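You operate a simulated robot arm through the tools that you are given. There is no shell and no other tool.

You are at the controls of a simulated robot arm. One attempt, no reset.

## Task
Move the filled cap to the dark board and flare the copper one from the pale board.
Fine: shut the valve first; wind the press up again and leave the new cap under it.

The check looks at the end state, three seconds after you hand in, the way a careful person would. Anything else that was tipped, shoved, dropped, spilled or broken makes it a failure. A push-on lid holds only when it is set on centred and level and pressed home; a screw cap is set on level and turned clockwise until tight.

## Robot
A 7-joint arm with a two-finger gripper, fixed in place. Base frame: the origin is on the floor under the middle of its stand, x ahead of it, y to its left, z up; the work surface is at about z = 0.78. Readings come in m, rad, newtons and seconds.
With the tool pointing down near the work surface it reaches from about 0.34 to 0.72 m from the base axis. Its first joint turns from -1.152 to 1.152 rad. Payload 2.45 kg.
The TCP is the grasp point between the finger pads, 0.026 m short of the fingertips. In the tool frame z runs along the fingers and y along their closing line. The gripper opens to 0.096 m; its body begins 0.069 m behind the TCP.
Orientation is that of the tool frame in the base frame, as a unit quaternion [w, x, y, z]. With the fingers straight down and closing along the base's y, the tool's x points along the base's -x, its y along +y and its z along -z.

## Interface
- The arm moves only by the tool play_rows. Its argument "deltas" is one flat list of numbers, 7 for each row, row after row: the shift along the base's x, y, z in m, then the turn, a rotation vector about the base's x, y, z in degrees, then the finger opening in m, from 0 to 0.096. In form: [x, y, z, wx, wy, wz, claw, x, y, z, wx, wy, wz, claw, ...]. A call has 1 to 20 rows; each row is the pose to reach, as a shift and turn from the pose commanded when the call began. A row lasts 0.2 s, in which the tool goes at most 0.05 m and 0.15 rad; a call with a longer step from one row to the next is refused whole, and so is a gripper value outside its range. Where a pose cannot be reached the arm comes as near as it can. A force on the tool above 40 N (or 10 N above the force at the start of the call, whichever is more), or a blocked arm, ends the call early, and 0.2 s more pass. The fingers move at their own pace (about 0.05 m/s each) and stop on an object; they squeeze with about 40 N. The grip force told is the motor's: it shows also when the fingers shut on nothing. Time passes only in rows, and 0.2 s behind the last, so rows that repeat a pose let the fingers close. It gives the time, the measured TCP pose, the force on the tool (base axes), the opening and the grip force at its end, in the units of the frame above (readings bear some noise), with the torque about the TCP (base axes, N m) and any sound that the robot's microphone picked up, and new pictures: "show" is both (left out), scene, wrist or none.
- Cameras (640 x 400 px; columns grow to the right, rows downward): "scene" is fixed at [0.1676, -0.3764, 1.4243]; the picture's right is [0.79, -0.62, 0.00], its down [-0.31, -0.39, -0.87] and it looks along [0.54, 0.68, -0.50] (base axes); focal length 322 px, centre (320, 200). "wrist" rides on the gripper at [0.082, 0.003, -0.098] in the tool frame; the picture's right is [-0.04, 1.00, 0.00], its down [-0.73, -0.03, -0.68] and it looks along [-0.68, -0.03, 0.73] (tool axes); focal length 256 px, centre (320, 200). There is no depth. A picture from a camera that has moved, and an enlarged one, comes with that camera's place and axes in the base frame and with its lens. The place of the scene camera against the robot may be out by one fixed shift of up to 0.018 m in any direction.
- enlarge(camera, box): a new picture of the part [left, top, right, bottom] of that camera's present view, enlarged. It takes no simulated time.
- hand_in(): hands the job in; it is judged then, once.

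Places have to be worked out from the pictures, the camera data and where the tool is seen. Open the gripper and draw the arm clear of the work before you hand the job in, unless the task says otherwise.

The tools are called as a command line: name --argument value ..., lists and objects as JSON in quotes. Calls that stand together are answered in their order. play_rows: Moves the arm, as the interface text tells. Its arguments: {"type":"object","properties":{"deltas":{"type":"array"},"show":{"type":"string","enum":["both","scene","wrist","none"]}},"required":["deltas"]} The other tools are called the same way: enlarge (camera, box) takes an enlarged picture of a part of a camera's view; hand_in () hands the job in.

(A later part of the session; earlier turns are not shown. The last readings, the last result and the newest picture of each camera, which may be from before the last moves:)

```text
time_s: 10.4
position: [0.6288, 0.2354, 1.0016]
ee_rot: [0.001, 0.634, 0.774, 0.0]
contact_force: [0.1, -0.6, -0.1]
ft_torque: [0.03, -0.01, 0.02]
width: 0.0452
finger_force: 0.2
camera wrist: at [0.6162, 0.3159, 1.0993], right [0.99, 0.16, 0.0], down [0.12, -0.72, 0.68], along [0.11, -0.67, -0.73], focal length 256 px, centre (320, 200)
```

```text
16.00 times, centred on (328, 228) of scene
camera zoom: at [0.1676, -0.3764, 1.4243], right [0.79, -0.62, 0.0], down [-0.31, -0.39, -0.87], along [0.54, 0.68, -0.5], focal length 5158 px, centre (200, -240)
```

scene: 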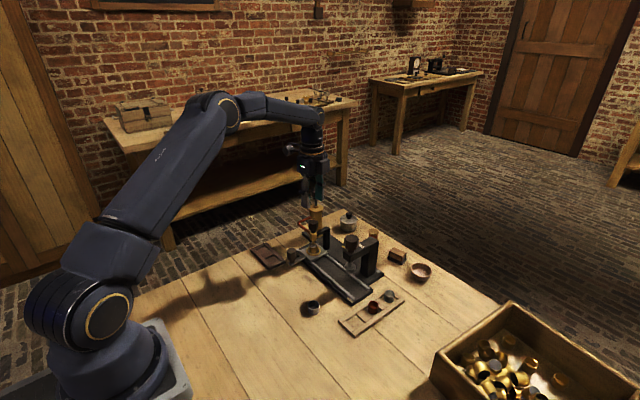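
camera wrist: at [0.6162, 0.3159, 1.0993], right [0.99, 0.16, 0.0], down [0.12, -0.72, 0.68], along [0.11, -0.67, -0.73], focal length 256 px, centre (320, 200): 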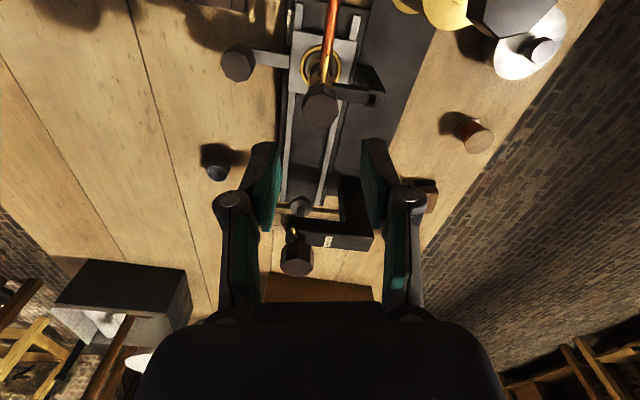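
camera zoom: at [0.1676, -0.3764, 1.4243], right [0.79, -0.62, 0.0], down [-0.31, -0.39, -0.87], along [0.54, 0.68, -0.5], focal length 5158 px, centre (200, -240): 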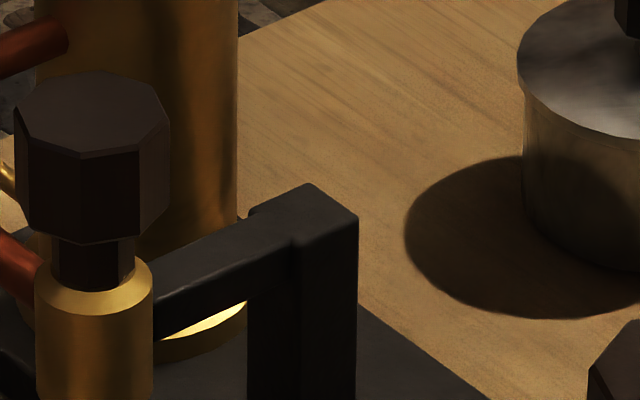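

The dark square on the bracket is only a gap in the block, not a label. The valve pointer lies along the pipe, which means open, and clockwise is against its stop, so it must shut the other way with the pointer going across the pipe. I re-grip and test just 20° counter-clockwise, then check whether the pin moves.

play_rows --deltas '[0.001, 0.0003, 0, 0, 0, 5.5, 0.05, 0.001, 0.0003, 0, 0, 0, 11, 0.05, 0.001, 0.0003, -0.04, 0, 0, 11, 0.05, 0.001, 0.0003, -0.07, 0, 0, 11, 0.05, 0.001, 0.0003, -0.0803, 0, 0, 11, 0.05, 0.001, 0.0003, -0.0803, 0, 0, 11, 0.025, 0.001, 0.0003, -0.0803, 0, 0, 11, 0.01, 0.001, 0.0003, -0.0803, 0, 0, 11, 0.01, 0.001, 0.0003, -0.0803, 0, 0, 11, 0.01]' --show "wrist"

play_rows --deltas '[0, 0, 0, 0, 0, 5, 0.01, 0, 0, 0, 0, 0, 10, 0.01, 0, 0, 0, 0, 0, 15, 0.01, 0, 0, 0, 0, 0, 20, 0.01]' --show "wrist"

enlarge --camera "wrist" --box '[270, 80, 370, 180]'

enlarge --camera "scene" --box '[290, 205, 340, 265]'

```text
time_s: 12.4
position: [0.6304, 0.2369, 0.9205]
ee_rot: [-0.001, 0.555, 0.832, -0.001]
contact_force: [-3.6, -0.4, 0.1]
ft_torque: [0.13, 0.15, -0.02]
width: 0.0277
finger_force: 45.6
camera wrist: at [0.6013, 0.3128, 1.0185], right [0.94, 0.35, 0.0], down [0.25, -0.69, 0.68], along [0.23, -0.64, -0.73], focal length 256 px, centre (320, 200)
```

wrist: 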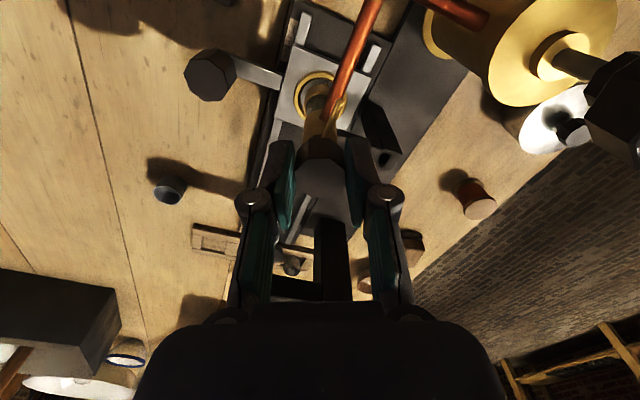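

```text
time_s: 13.4
position: [0.6292, 0.2363, 0.92]
ee_rot: [0.0, 0.401, 0.916, -0.001]
contact_force: [-12.0, -4.8, 2.5]
ft_torque: [-0.46, 0.08, -0.07]
width: 0.0277
finger_force: 45.1
camera wrist: at [0.5764, 0.2983, 1.0185], right [0.76, 0.65, 0.0], down [0.48, -0.56, 0.68], along [0.44, -0.52, -0.73], focal length 256 px, centre (320, 200)
```

wrist: 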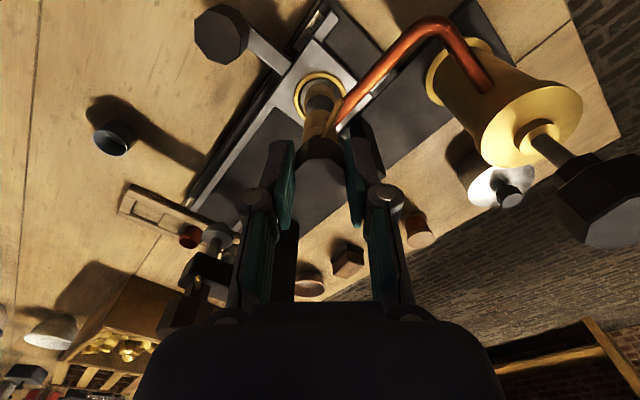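

```text
4.00 times, centred on (320, 130) of wrist
camera zoom: at [0.5764, 0.2983, 1.0185], right [0.76, 0.65, 0.0], down [0.48, -0.56, 0.68], along [0.44, -0.52, -0.73], focal length 1024 px, centre (320, 480)
```

zoom: 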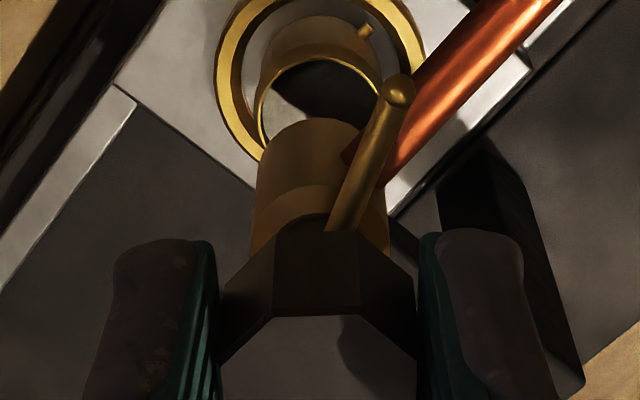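

```text
6.67 times, centred on (315, 235) of scene
camera zoom: at [0.1672, -0.3765, 1.4244], right [0.79, -0.62, 0.0], down [-0.31, -0.39, -0.87], along [0.54, 0.68, -0.5], focal length 2149 px, centre (353, -33)
```

zoom: 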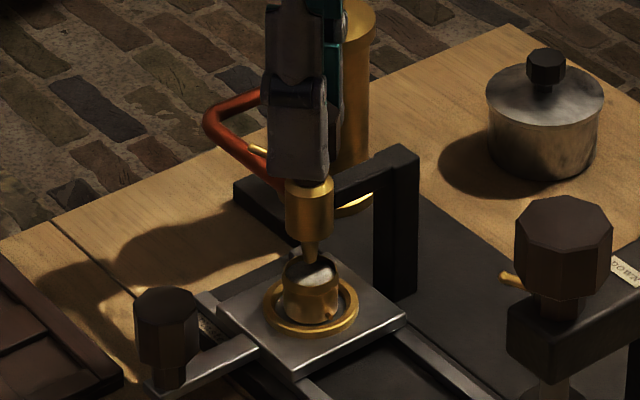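

The pin now swings away from the pipe with almost no resistance, so counter-clockwise is the shutting direction and nothing is leaking. I continue counter-clockwise towards a quarter turn, easing off the small side force.

play_rows --deltas '[-0.001, -0.0005, 0, 0, 0, 7, 0.01, -0.001, -0.0005, 0, 0, 0, 14, 0.01, -0.001, -0.0005, 0, 0, 0, 21, 0.01, -0.001, -0.0005, 0, 0, 0, 28, 0.01, -0.001, -0.0005, 0, 0, 0, 35, 0.01, -0.001, -0.0005, 0, 0, 0, 42, 0.01, -0.001, -0.0005, 0, 0, 0, 49, 0.01, -0.001, -0.0005, 0, 0, 0, 56, 0.01]' --show "wrist"

enlarge --camera "wrist" --box '[270, 80, 370, 180]'

enlarge --camera "scene" --box '[290, 205, 340, 265]'

```text
time_s: 15.2
position: [0.6298, 0.2357, 0.9209]
ee_rot: [0.001, -0.076, 0.997, 0.0]
contact_force: [-5.6, -5.5, 12.0]
ft_torque: [-0.31, 0.54, 0.02]
width: 0.0274
finger_force: 45.5
camera wrist: at [0.5474, 0.2259, 1.0183], right [-0.11, 0.99, 0.0], down [0.73, 0.08, 0.68], along [0.68, 0.08, -0.73], focal length 256 px, centre (320, 200)
```

wrist: 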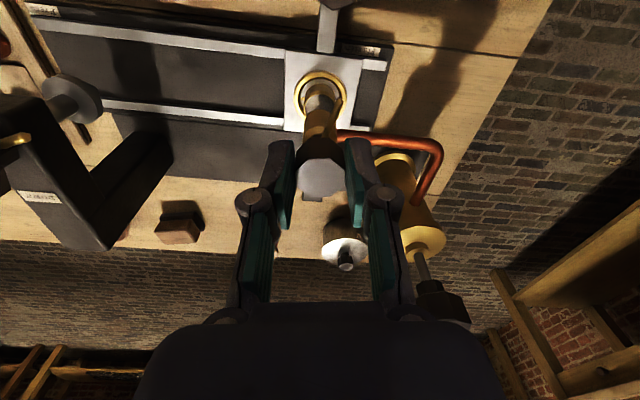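

```text
4.00 times, centred on (320, 130) of wrist
camera zoom: at [0.5474, 0.2259, 1.0183], right [-0.11, 0.99, 0.0], down [0.73, 0.08, 0.68], along [0.68, 0.08, -0.73], focal length 1024 px, centre (320, 480)
```

zoom: 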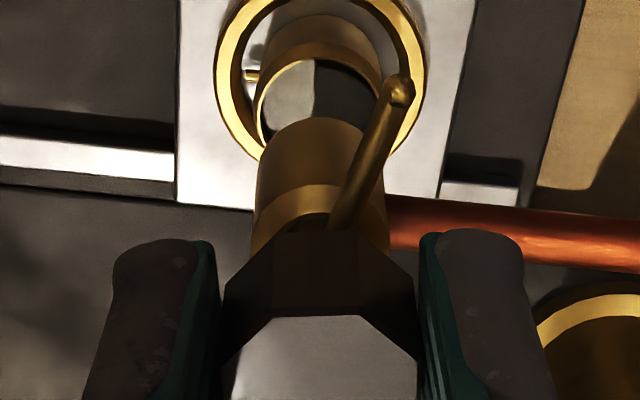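

```text
6.67 times, centred on (315, 235) of scene
camera zoom: at [0.1672, -0.3766, 1.4243], right [0.79, -0.62, 0.0], down [-0.31, -0.39, -0.87], along [0.54, 0.68, -0.5], focal length 2149 px, centre (353, -33)
```

zoom: 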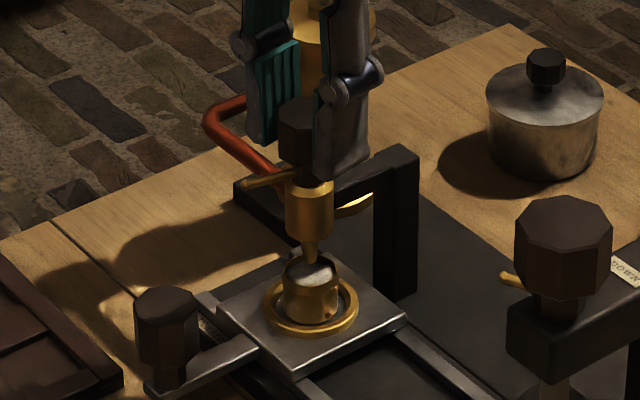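

The pin has swung about 76° with the knob. I continue past 90° in small steps to feel for the stop, raising the tool 1 mm to ease a 12 N vertical force.

play_rows --deltas '[0, 0, 0.001, 0, 0, 5, 0.01, -0.0005, -0.0005, 0.001, 0, 0, 10, 0.01, -0.0005, -0.0005, 0.001, 0, 0, 14, 0.01, -0.0005, -0.0005, 0.001, 0, 0, 14, 0.01]' --show "none"

play_rows --deltas '[0, 0, 0, 0, 0, 5, 0.01, 0, 0, 0, 0, 0, 10, 0.01, 0, 0, 0, 0, 0, 10, 0.01]' --show "wrist"

enlarge --camera "wrist" --box '[270, 80, 370, 180]'

enlarge --camera "scene" --box '[290, 205, 340, 265]'

```text
time_s: 16.2
position: [0.6293, 0.2345, 0.9214]
ee_rot: [0.002, -0.196, 0.981, 0.001]
contact_force: [3.8, -4.6, -6.8]
ft_torque: [0.26, -1.08, 0.04]
width: 0.0276
finger_force: 45.0
```

```text
time_s: 17.0
position: [0.628, 0.2346, 0.9206]
ee_rot: [-0.002, -0.281, 0.96, 0.0]
contact_force: [0.3, -8.9, -5.7]
ft_torque: [-0.43, 0.17, -0.26]
width: 0.0272
finger_force: 45.0
camera wrist: at [0.5579, 0.1932, 1.0189], right [-0.5, 0.86, 0.0], down [0.64, 0.37, 0.68], along [0.58, 0.34, -0.74], focal length 256 px, centre (320, 200)
```

wrist: 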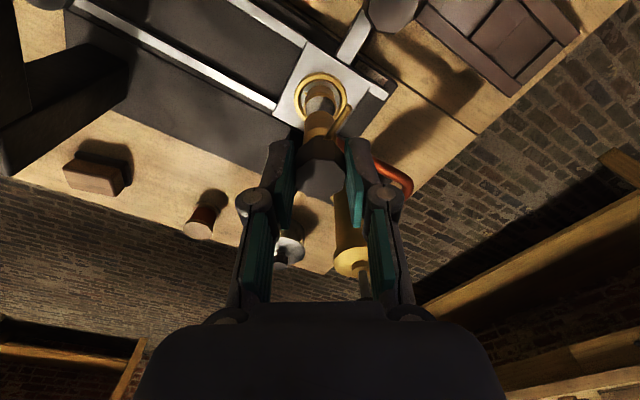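

```text
4.00 times, centred on (320, 130) of wrist
camera zoom: at [0.5579, 0.1932, 1.0189], right [-0.5, 0.86, 0.0], down [0.64, 0.37, 0.68], along [0.58, 0.34, -0.74], focal length 1024 px, centre (320, 480)
```

zoom: 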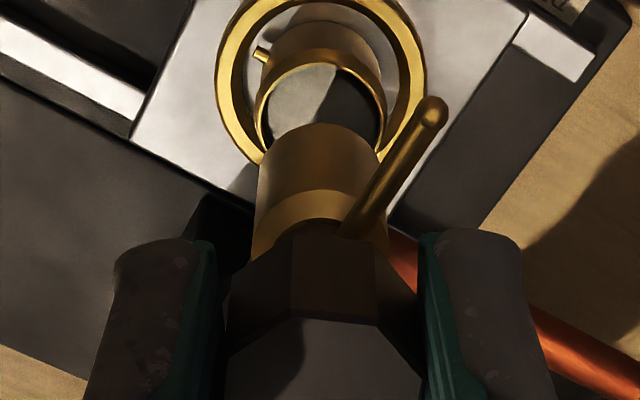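

```text
6.67 times, centred on (315, 235) of scene
camera zoom: at [0.1677, -0.3766, 1.4243], right [0.79, -0.62, 0.0], down [-0.31, -0.39, -0.87], along [0.54, 0.68, -0.5], focal length 2149 px, centre (353, -33)
```

zoom: 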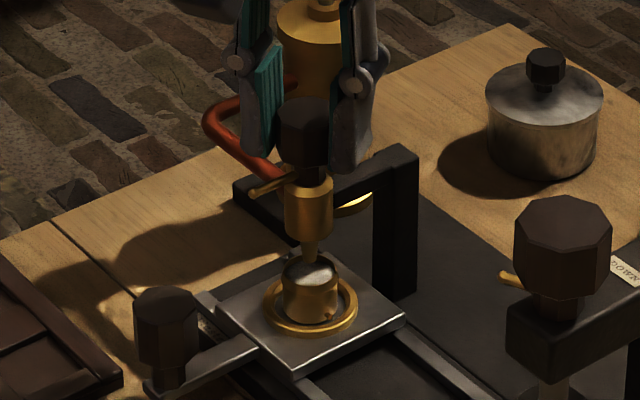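

The fingers now slip at about 0.26 N·m, and the pin tip is at about (0.597, 0.233), pointing −x straight across the pipe. The valve has gone a full quarter turn to its stop, so it is shut. I release, rise clear, square the tool and look at the carriage handle.

play_rows --deltas '[0, 0, 0, 0, 0, 0, 0.04, 0, 0, 0, 0, 0, 0, 0.05, 0, 0, 0.03, 0, 0, 0, 0.05, 0, 0, 0.06, 0, 0, 0, 0.05, 0, 0, 0.08, 0, 0, 0, 0.05, -0.03, 0, 0.08, 0, 0, -8, 0.06, -0.06, 0, 0.08, 0, 0, -16, 0.06, -0.08, -0.001, 0.08, 0, 0, -24, 0.06, -0.09, -0.002, 0.08, 0, 0, -32.5, 0.06, -0.09, -0.002, 0.06, 0, 0, -32.5, 0.06]'

enlarge --camera "wrist" --box '[220, 40, 420, 240]'

enlarge --camera "scene" --box '[270, 200, 370, 280]'

```text
time_s: 19.2
position: [0.5392, 0.2316, 0.9818]
ee_rot: [0.0, 0.001, 1.0, 0.0]
contact_force: [-0.4, -0.1, -0.4]
ft_torque: [0.0, 0.01, -0.02]
width: 0.0602
finger_force: 0.1
camera wrist: at [0.457, 0.2349, 1.0796], right [0.04, 1.0, 0.0], down [0.73, -0.03, 0.68], along [0.68, -0.03, -0.73], focal length 256 px, centre (320, 200)
```

scene: 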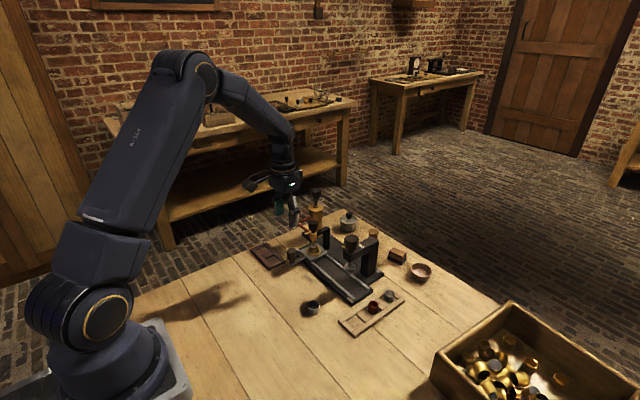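
wrist: 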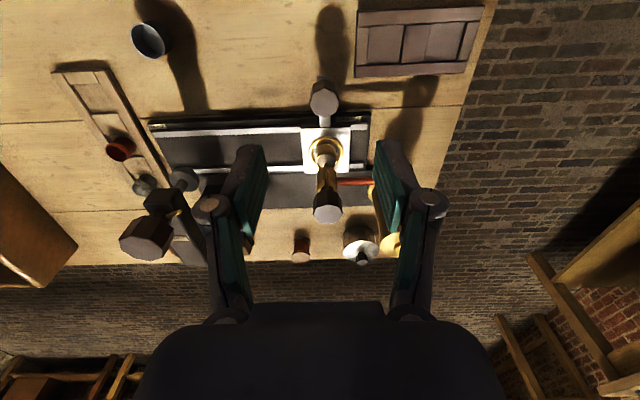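

```text
2.00 times, centred on (320, 140) of wrist
camera zoom: at [0.457, 0.2349, 1.0796], right [0.04, 1.0, 0.0], down [0.73, -0.03, 0.68], along [0.68, -0.03, -0.73], focal length 512 px, centre (320, 320)
```

zoom: 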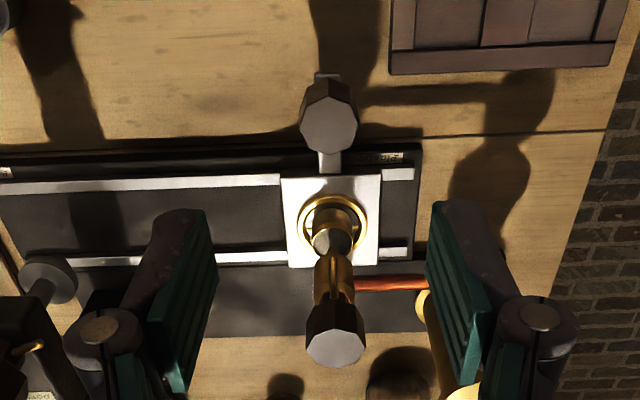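

```text
5.00 times, centred on (320, 240) of scene
camera zoom: at [0.1676, -0.3764, 1.4243], right [0.79, -0.62, 0.0], down [-0.31, -0.39, -0.87], along [0.54, 0.68, -0.5], focal length 1612 px, centre (320, 0)
```

zoom: 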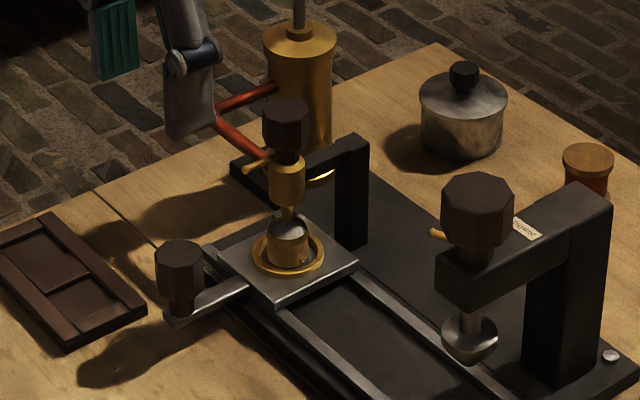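

The handle knob's top is at about (0.555, 0.235, 0.847). I go down over it with fingers astride in y to TCP z≈0.855 and close on it.

play_rows --deltas '[0.0155, 0.003, -0.02, 0, 0, 0, 0.06, 0.0155, 0.003, -0.06, 0, 0, 0, 0.06, 0.0155, 0.003, -0.1, 0, 0, 0, 0.06, 0.0155, 0.003, -0.127, 0, 0, 0, 0.06, 0.0155, 0.003, -0.127, 0, 0, 0, 0.04, 0.0155, 0.003, -0.127, 0, 0, 0, 0.02, 0.0155, 0.003, -0.127, 0, 0, 0, 0.01, 0.0155, 0.003, -0.127, 0, 0, 0, 0.01]'

enlarge --camera "wrist" --box '[220, 60, 420, 260]'

enlarge --camera "scene" --box '[270, 200, 370, 280]'

```text
time_s: 21.0
position: [0.5512, 0.2356, 0.8541]
ee_rot: [0.0, 0.0, 1.0, -0.001]
contact_force: [-0.1, -6.2, -3.4]
ft_torque: [-0.17, -0.1, -0.01]
width: 0.0272
finger_force: 44.0
camera wrist: at [0.4699, 0.2386, 0.9517], right [0.04, 1.0, 0.0], down [0.73, -0.03, 0.68], along [0.68, -0.03, -0.73], focal length 256 px, centre (320, 200)
```

scene: 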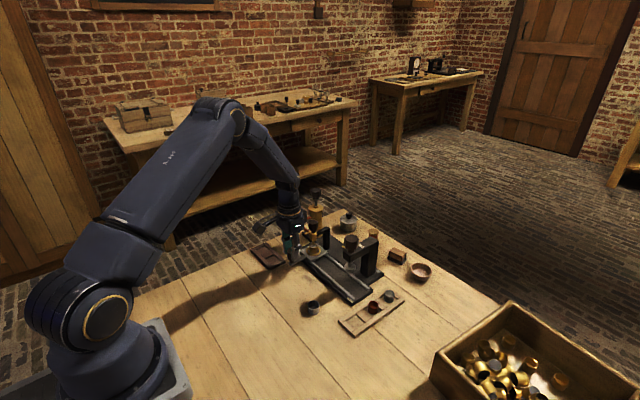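
wrist: 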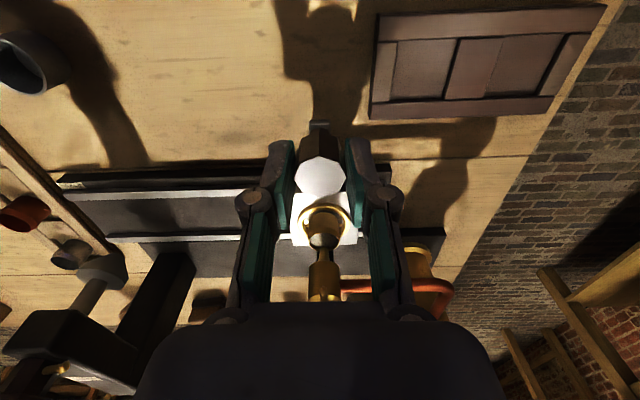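

```text
2.00 times, centred on (320, 160) of wrist
camera zoom: at [0.4699, 0.2386, 0.9517], right [0.04, 1.0, 0.0], down [0.73, -0.03, 0.68], along [0.68, -0.03, -0.73], focal length 512 px, centre (320, 280)
```

zoom: 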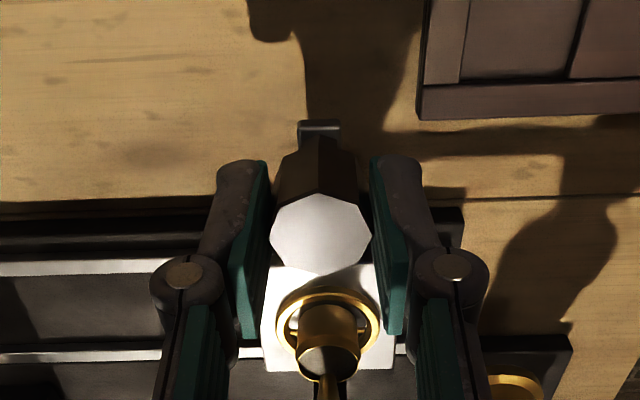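

```text
5.00 times, centred on (320, 240) of scene
camera zoom: at [0.1677, -0.3765, 1.4243], right [0.79, -0.62, 0.0], down [-0.31, -0.39, -0.87], along [0.54, 0.68, -0.5], focal length 1612 px, centre (320, 0)
```

zoom: 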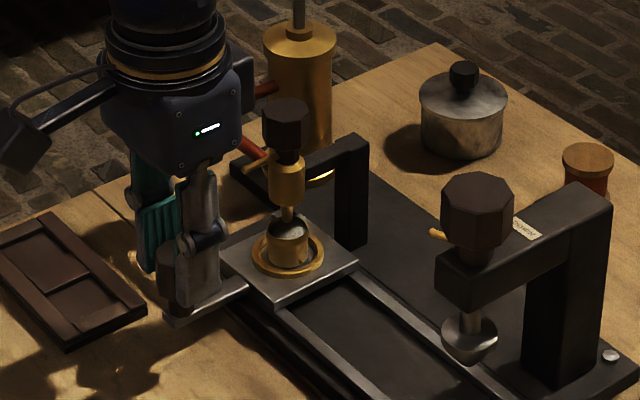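

The handle is held, and the nozzle tip sits about 5 mm above the cap rim, so the carriage can slide freely. I slide it gently 76 mm toward −y, midway between valve and press.

play_rows --deltas '[0, -0.002, 0, 0, 0, 0, 0.01, 0, -0.006, 0, 0, 0, 0, 0.01, 0, -0.013, 0, 0, 0, 0, 0.01, 0, -0.022, 0, 0, 0, 0, 0.01, 0, -0.032, 0, 0, 0, 0, 0.01, 0, -0.042, 0, 0, 0, 0, 0.01, 0, -0.052, 0, 0, 0, 0, 0.01, 0, -0.061, 0, 0, 0, 0, 0.01, 0, -0.068, 0, 0, 0, 0, 0.01, 0, -0.073, 0, 0, 0, 0, 0.01, 0, -0.076, 0, 0, 0, 0, 0.01]'

enlarge --camera "scene" --box '[270, 200, 390, 300]'

enlarge --camera "wrist" --box '[220, 60, 420, 260]'

```text
time_s: 23.4
position: [0.5524, 0.1583, 0.8538]
ee_rot: [-0.004, -0.001, 1.0, -0.001]
contact_force: [-17.5, 0.2, -5.7]
ft_torque: [-0.01, 1.45, 0.05]
width: 0.0273
finger_force: 44.7
camera wrist: at [0.4708, 0.1623, 0.9522], right [0.04, 1.0, 0.0], down [0.74, -0.03, 0.67], along [0.67, -0.03, -0.74], focal length 256 px, centre (320, 200)
```

scene: 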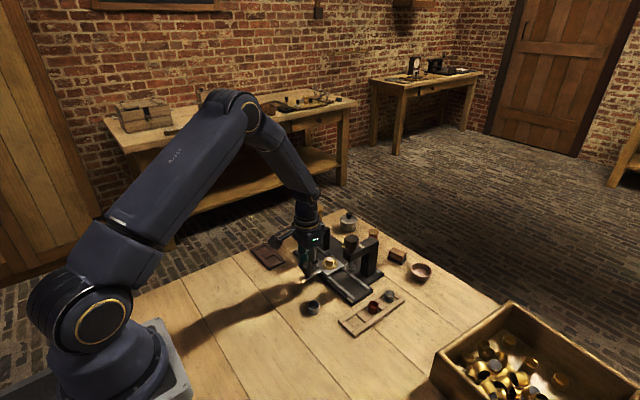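
wrist: 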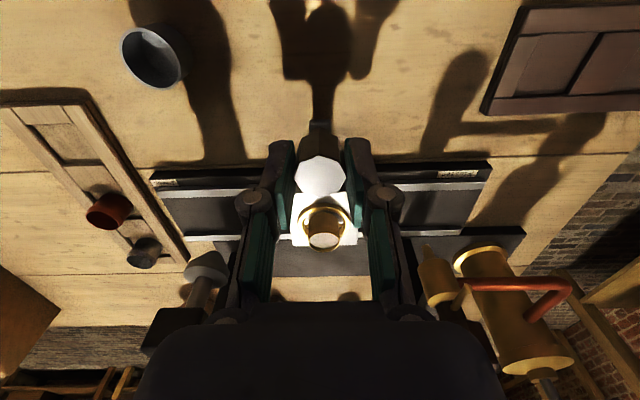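

```text
4.00 times, centred on (330, 250) of scene
camera zoom: at [0.1673, -0.3764, 1.4244], right [0.79, -0.62, 0.0], down [-0.31, -0.39, -0.87], along [0.54, 0.68, -0.5], focal length 1290 px, centre (280, 0)
```

zoom: 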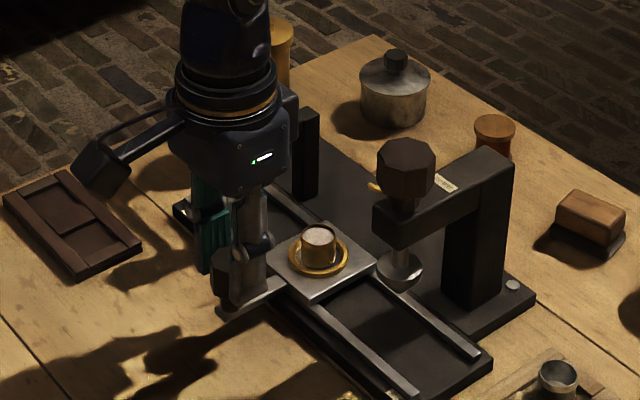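

```text
2.00 times, centred on (320, 160) of wrist
camera zoom: at [0.4708, 0.1623, 0.9522], right [0.04, 1.0, 0.0], down [0.74, -0.03, 0.67], along [0.67, -0.03, -0.74], focal length 512 px, centre (320, 280)
```

zoom: 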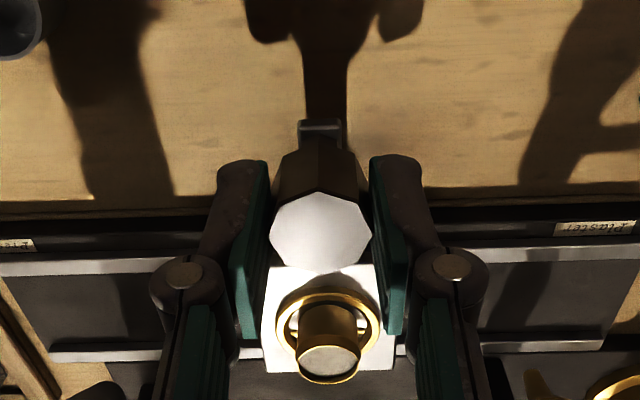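

The carriage slid smoothly with the cap upright, and the end label reads "Plaster". I release the handle, rise, and look down on the cap and its seat.

play_rows --deltas '[0, 0, 0, 0, 0, 0, 0.04, 0, 0, 0, 0, 0, 0, 0.06, 0, 0, 0.03, 0, 0, 0, 0.06, 0, 0, 0.06, 0, 0, 0, 0.06, 0, 0, 0.1, 0, 0, 0, 0.06, 0.03, 0, 0.11, 0, 0, 0, 0.06]'

enlarge --camera "wrist" --box '[260, 80, 380, 180]'

enlarge --camera "scene" --box '[325, 240, 365, 280]'

enlarge --camera "scene" --box '[350, 230, 420, 330]'

```text
time_s: 24.8
position: [0.5839, 0.1594, 0.9648]
ee_rot: [-0.001, 0.0, 1.0, -0.001]
contact_force: [0.1, 0.5, 0.7]
ft_torque: [-0.01, 0.03, 0.02]
width: 0.06
finger_force: 0.0
camera wrist: at [0.5023, 0.1634, 1.063], right [0.04, 1.0, 0.0], down [0.73, -0.03, 0.68], along [0.68, -0.03, -0.73], focal length 256 px, centre (320, 200)
```

scene: 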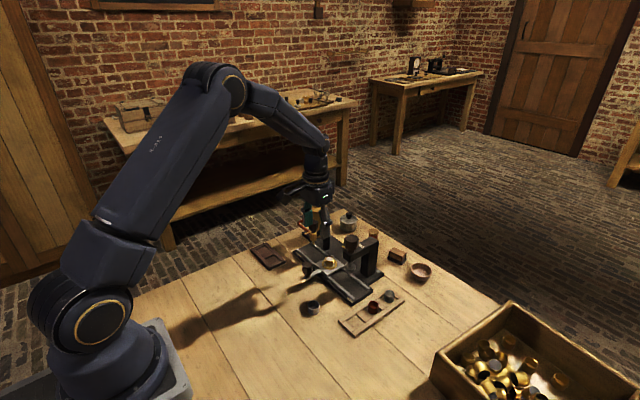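
wrist: 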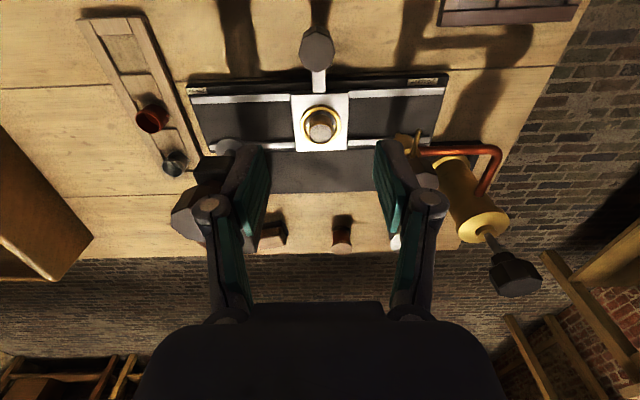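

```text
4.00 times, centred on (320, 130) of wrist
camera zoom: at [0.5023, 0.1634, 1.063], right [0.04, 1.0, 0.0], down [0.73, -0.03, 0.68], along [0.68, -0.03, -0.73], focal length 1024 px, centre (320, 480)
```

zoom: 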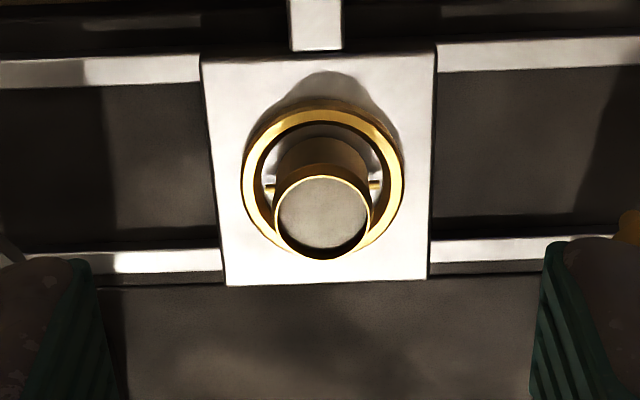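

```text
10.00 times, centred on (345, 260) of scene
camera zoom: at [0.1676, -0.3764, 1.4243], right [0.79, -0.62, 0.0], down [-0.31, -0.39, -0.87], along [0.54, 0.68, -0.5], focal length 3224 px, centre (70, -400)
```

zoom: 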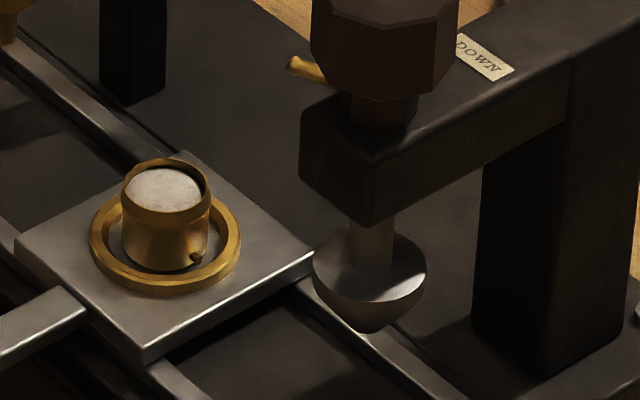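

```text
4.00 times, centred on (385, 280) of scene
camera zoom: at [0.1676, -0.3764, 1.4243], right [0.79, -0.62, 0.0], down [-0.31, -0.39, -0.87], along [0.54, 0.68, -0.5], focal length 1290 px, centre (60, -120)
```

zoom: 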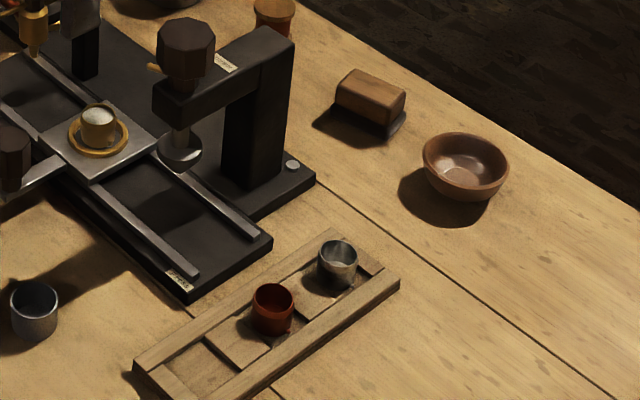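

The filled brass cap stands in the ring with small lugs at ±y near z≈0.812 and its rim near z≈0.829. I will grip it above the lugs. First I move over it at z≈0.915 to check alignment.

play_rows --deltas '[0.02, -0.001, 0, 0, 0, 0, 0.05, 0.046, -0.0015, 0, 0, 0, 0, 0.045, 0.046, -0.0015, -0.03, 0, 0, 0, 0.045, 0.046, -0.0015, -0.05, 0, 0, 0, 0.045]'

enlarge --camera "wrist" --box '[240, 40, 400, 200]'

enlarge --camera "scene" --box '[290, 210, 390, 290]'

```text
time_s: 25.8
position: [0.6285, 0.1585, 0.9142]
ee_rot: [0.0, -0.001, 1.0, 0.0]
contact_force: [-0.1, -0.2, -0.2]
ft_torque: [0.01, 0.0, -0.05]
width: 0.045
finger_force: 0.1
camera wrist: at [0.5468, 0.162, 1.012], right [0.04, 1.0, 0.0], down [0.73, -0.03, 0.68], along [0.68, -0.03, -0.73], focal length 256 px, centre (320, 200)
```

scene: 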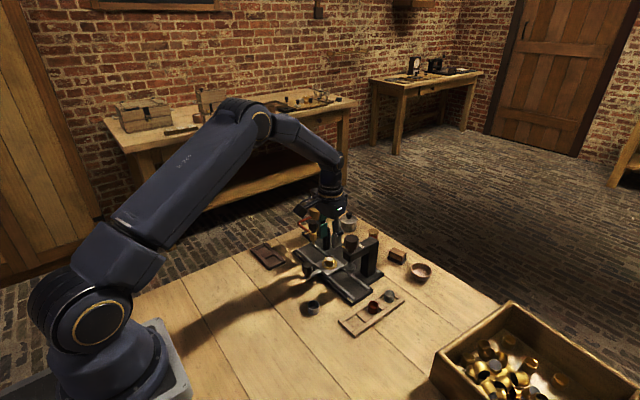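
wrist: 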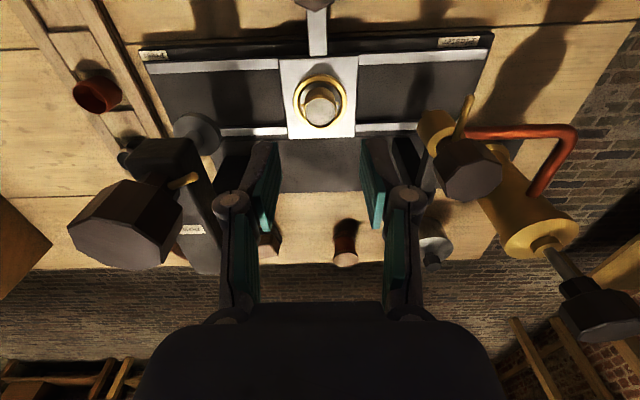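

```text
2.50 times, centred on (320, 120) of wrist
camera zoom: at [0.5468, 0.162, 1.012], right [0.04, 1.0, 0.0], down [0.73, -0.03, 0.68], along [0.68, -0.03, -0.73], focal length 640 px, centre (320, 400)
```

zoom: 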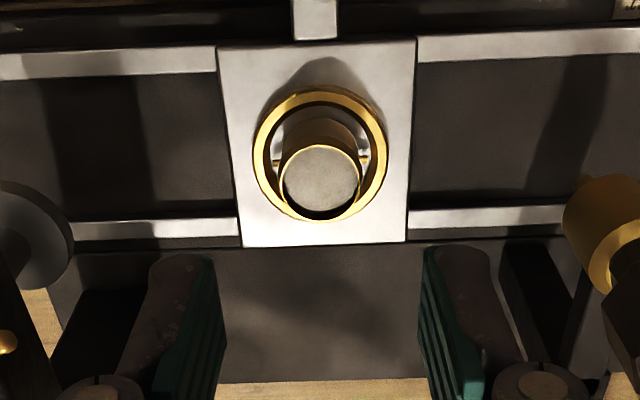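

```text
5.00 times, centred on (340, 250) of scene
camera zoom: at [0.1676, -0.3764, 1.4243], right [0.79, -0.62, 0.0], down [-0.31, -0.39, -0.87], along [0.54, 0.68, -0.5], focal length 1612 px, centre (220, -50)
```

zoom: 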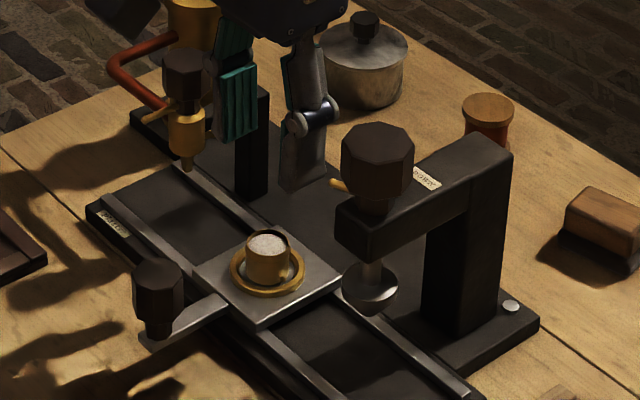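

The cap rim centre lies within about 1 mm of the tool axis. I go straight down to TCP z≈0.8425, with fingertips above the lugs, and close on the cap.

play_rows --deltas '[0.0005, 0, -0.02, 0, 0, 0, 0.04, 0.0005, 0, -0.045, 0, 0, 0, 0.04, 0.0005, 0, -0.062, 0, 0, 0, 0.04, 0.0005, 0, -0.0715, 0, 0, 0, 0.04, 0.0005, 0, -0.0715, 0, 0, 0, 0.03, 0.0005, 0, -0.0715, 0, 0, 0, 0.02, 0.0005, 0, -0.0715, 0, 0, 0, 0.01, 0.0005, 0, -0.0715, 0, 0, 0, 0.01]'

enlarge --camera "wrist" --box '[240, 40, 400, 200]'

enlarge --camera "scene" --box '[290, 210, 390, 290]'

```text
time_s: 27.6
position: [0.6303, 0.1579, 0.8423]
ee_rot: [0.001, 0.0, 1.0, 0.0]
contact_force: [0.7, -0.2, 0.0]
ft_torque: [0.04, -0.01, 0.05]
width: 0.0239
finger_force: 39.9
camera wrist: at [0.5475, 0.1615, 0.9411], right [0.04, 1.0, 0.0], down [0.73, -0.03, 0.68], along [0.68, -0.03, -0.73], focal length 256 px, centre (320, 200)
```

scene: 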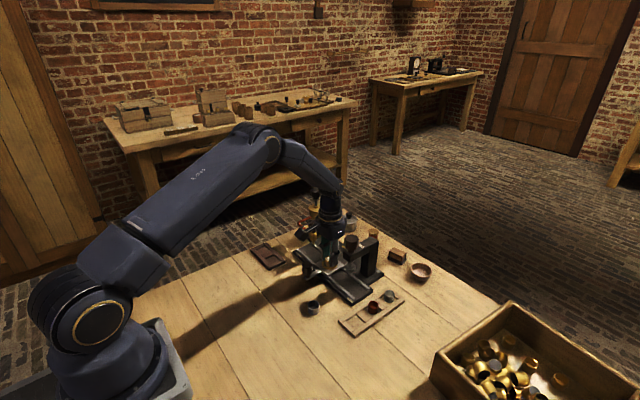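
wrist: 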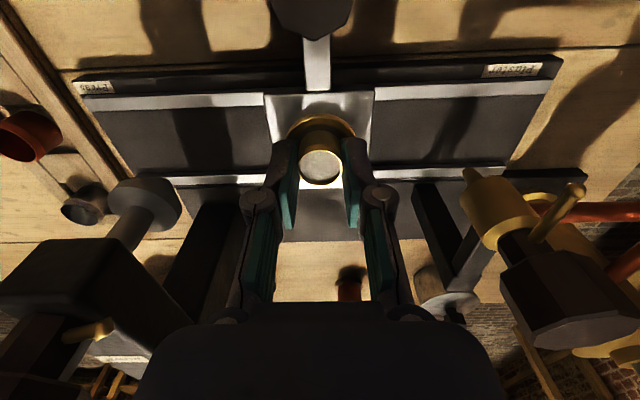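

```text
2.50 times, centred on (320, 120) of wrist
camera zoom: at [0.5475, 0.1615, 0.9411], right [0.04, 1.0, 0.0], down [0.73, -0.03, 0.68], along [0.68, -0.03, -0.73], focal length 640 px, centre (320, 400)
```

zoom: 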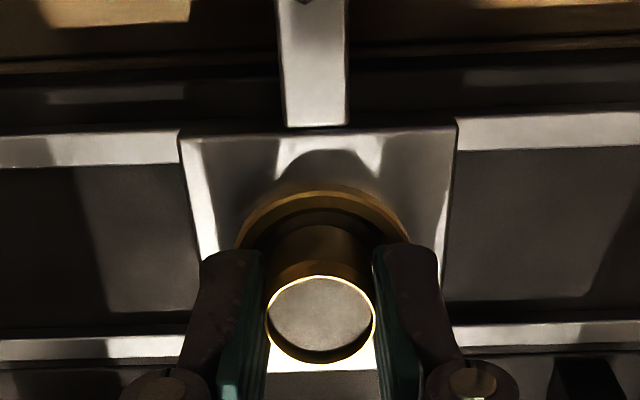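

```text
5.00 times, centred on (340, 250) of scene
camera zoom: at [0.1676, -0.3764, 1.4243], right [0.79, -0.62, 0.0], down [-0.31, -0.39, -0.87], along [0.54, 0.68, -0.5], focal length 1612 px, centre (220, -50)
```

zoom: 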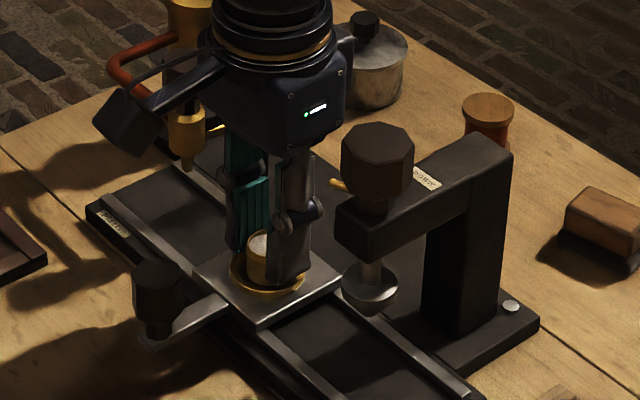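

The cap is held at 23.9 mm with no side force. I lift it slowly and straight up, then check that it came free and level.

play_rows --deltas '[0, 0, 0.003, 0, 0, 0, 0.01, 0, 0, 0.008, 0, 0, 0, 0.01, 0, 0, 0.015, 0, 0, 0, 0.01, 0, 0, 0.025, 0, 0, 0, 0.01, 0, 0, 0.04, 0, 0, 0, 0.01, 0, 0, 0.057, 0, 0, 0, 0.01, 0, 0, 0.075, 0, 0, 0, 0.01, 0, 0, 0.092, 0, 0, 0, 0.01, 0, 0, 0.105, 0, 0, 0, 0.01, 0, 0, 0.112, 0, 0, 0, 0.01]'

enlarge --camera "wrist" --box '[240, 40, 400, 200]'

enlarge --camera "scene" --box '[290, 190, 390, 290]'

```text
time_s: 29.8
position: [0.6307, 0.1578, 0.9552]
ee_rot: [0.0, -0.001, 1.0, 0.0]
contact_force: [0.4, 1.0, -0.2]
ft_torque: [0.02, -0.03, -0.04]
width: 0.0236
finger_force: 40.3
camera wrist: at [0.5481, 0.1617, 1.0523], right [0.04, 1.0, 0.0], down [0.73, -0.03, 0.68], along [0.68, -0.03, -0.73], focal length 256 px, centre (320, 200)
```

scene: 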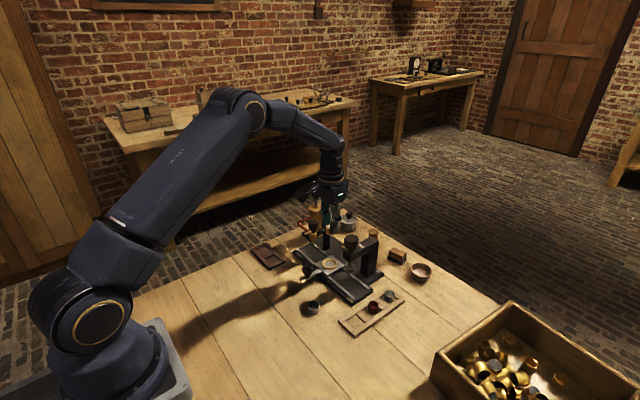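
wrist: 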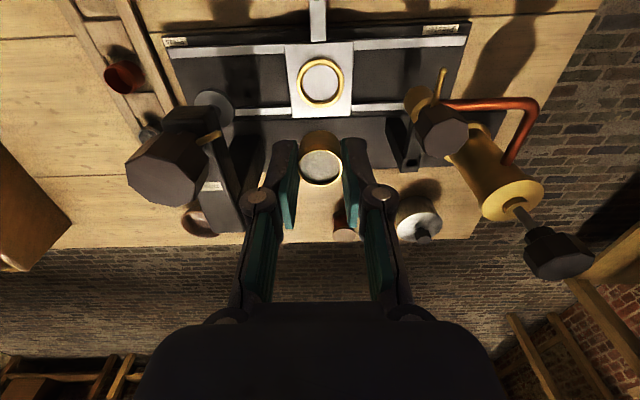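

```text
2.50 times, centred on (320, 120) of wrist
camera zoom: at [0.5481, 0.1617, 1.0523], right [0.04, 1.0, 0.0], down [0.73, -0.03, 0.68], along [0.68, -0.03, -0.73], focal length 640 px, centre (320, 400)
```

zoom: 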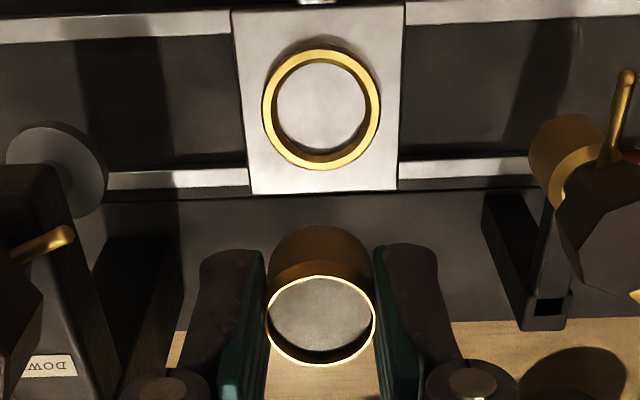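

```text
4.00 times, centred on (340, 240) of scene
camera zoom: at [0.1676, -0.3764, 1.4243], right [0.79, -0.62, 0.0], down [-0.31, -0.39, -0.87], along [0.54, 0.68, -0.5], focal length 1290 px, centre (240, 40)
```

zoom: 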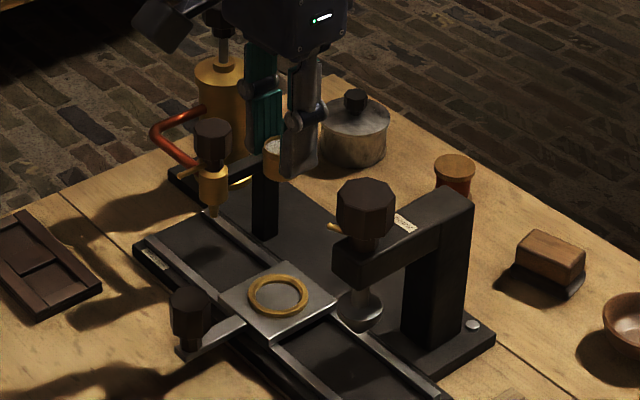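

The cap is lifted cleanly and level, and the ring seat is empty. I carry it at this height back toward −x and then across +y, to above the nearer pocket of the dark board at about (0.519, 0.295).

play_rows --deltas '[-0.008, 0, 0.005, 0, 0, 0, 0.01, -0.025, 0, 0.008, 0, 0, 0, 0.01, -0.048, 0.004, 0.008, 0, 0, 0, 0.01, -0.072, 0.015, 0.008, 0, 0, 0, 0.01, -0.093, 0.033, 0.008, 0, 0, 0, 0.01, -0.106, 0.056, 0.008, 0, 0, 0, 0.01, -0.111, 0.08, 0.006, 0, 0, 0, 0.01, -0.111, 0.103, 0.003, 0, 0, 0, 0.01, -0.111, 0.122, 0.0, 0, 0, 0, 0.01, -0.111, 0.133, 0.0, 0, 0, 0, 0.01, -0.111, 0.137, 0.0, 0, 0, 0, 0.01, -0.111, 0.137, 0.0, 0, 0, 0, 0.01]'

enlarge --camera "wrist" --box '[240, 20, 440, 200]'

enlarge --camera "scene" --box '[220, 180, 340, 280]'

```text
time_s: 32.4
position: [0.5192, 0.2956, 0.9541]
ee_rot: [-0.001, 0.0, 1.0, 0.001]
contact_force: [0.7, -0.3, -0.2]
ft_torque: [0.0, 0.0, -0.02]
width: 0.0237
finger_force: 39.8
camera wrist: at [0.4382, 0.2994, 1.0518], right [0.04, 1.0, 0.0], down [0.73, -0.03, 0.68], along [0.68, -0.03, -0.73], focal length 256 px, centre (320, 200)
```

scene: 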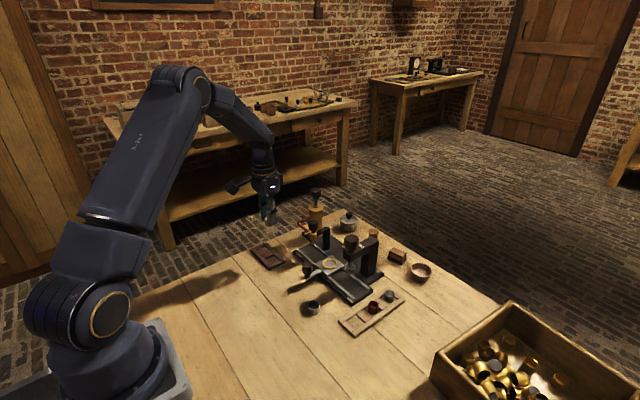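
wrist: 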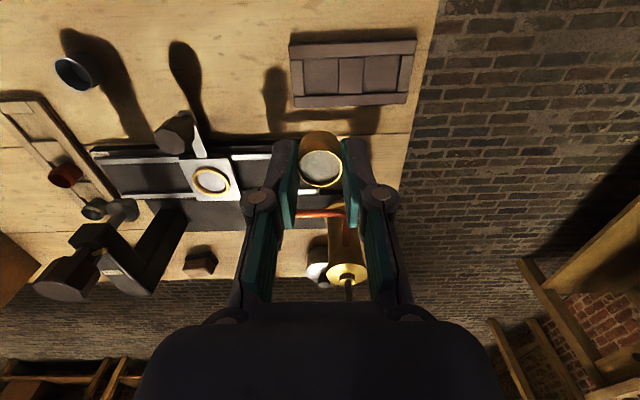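

```text
2.22 times, centred on (340, 110) of wrist
camera zoom: at [0.4382, 0.2994, 1.0518], right [0.04, 1.0, 0.0], down [0.73, -0.03, 0.68], along [0.68, -0.03, -0.73], focal length 569 px, centre (276, 400)
```

zoom: 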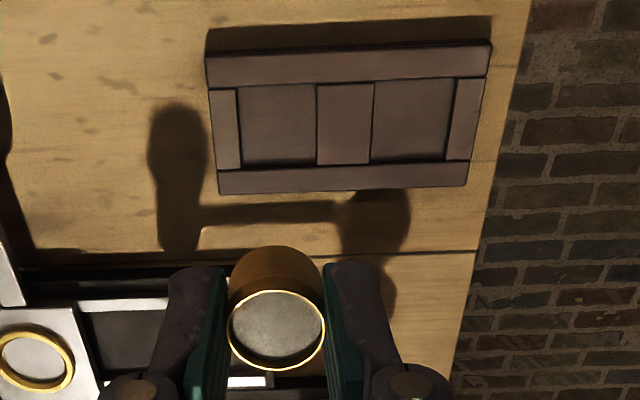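

```text
4.00 times, centred on (280, 230) of scene
camera zoom: at [0.1676, -0.3764, 1.4243], right [0.79, -0.62, 0.0], down [-0.31, -0.39, -0.87], along [0.54, 0.68, -0.5], focal length 1290 px, centre (480, 80)
```

zoom: 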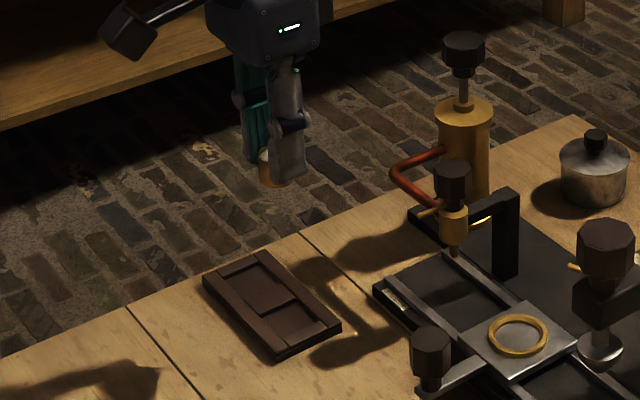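

The pocket centre is at about (0.5195, 0.2964) and the held cap is at about (0.5185, 0.2958). I correct by 1 mm and descend most of the way, slowing near the board.

play_rows --deltas '[0.001, 0.0006, -0.01, 0, 0, 0, 0.01, 0.001, 0.0006, -0.03, 0, 0, 0, 0.01, 0.001, 0.0006, -0.055, 0, 0, 0, 0.01, 0.001, 0.0006, -0.08, 0, 0, 0, 0.01, 0.001, 0.0006, -0.098, 0, 0, 0, 0.01, 0.001, 0.0006, -0.108, 0, 0, 0, 0.01, 0.001, 0.0006, -0.112, 0, 0, 0, 0.01, 0.001, 0.0006, -0.112, 0, 0, 0, 0.01]'

enlarge --camera "wrist" --box '[220, 20, 460, 220]'

enlarge --camera "scene" --box '[240, 220, 320, 280]'

```text
time_s: 34.2
position: [0.5198, 0.2959, 0.8426]
ee_rot: [0.0, 0.0, 1.0, 0.001]
contact_force: [-0.1, 0.1, -0.3]
ft_torque: [0.01, 0.03, 0.03]
width: 0.0234
finger_force: 39.9
camera wrist: at [0.4388, 0.2996, 0.9404], right [0.04, 1.0, 0.0], down [0.73, -0.03, 0.68], along [0.68, -0.03, -0.73], focal length 256 px, centre (320, 200)
```

scene: 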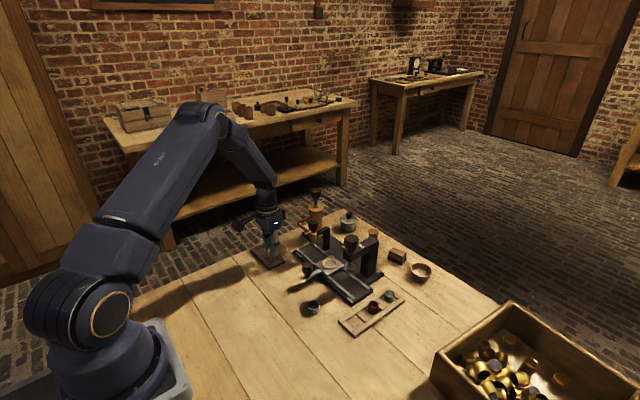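
wrist: 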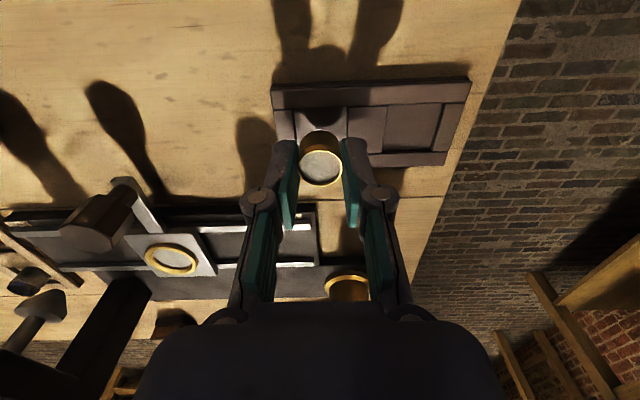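

```text
2.00 times, centred on (340, 120) of wrist
camera zoom: at [0.4388, 0.2996, 0.9404], right [0.04, 1.0, 0.0], down [0.73, -0.03, 0.68], along [0.68, -0.03, -0.73], focal length 512 px, centre (280, 360)
```

zoom: 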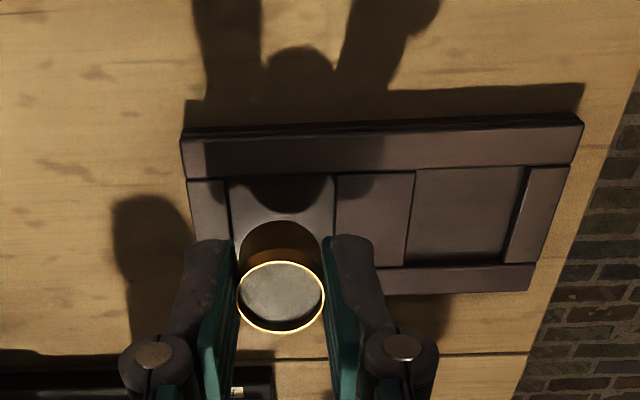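

```text
6.67 times, centred on (280, 250) of scene
camera zoom: at [0.1676, -0.3764, 1.4243], right [0.79, -0.62, 0.0], down [-0.31, -0.39, -0.87], along [0.54, 0.68, -0.5], focal length 2149 px, centre (587, -133)
```

zoom: 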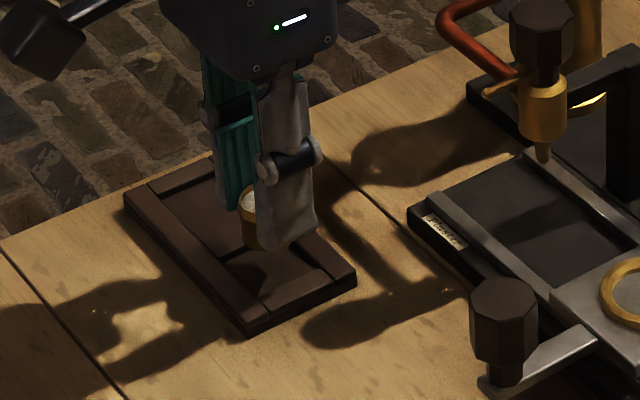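

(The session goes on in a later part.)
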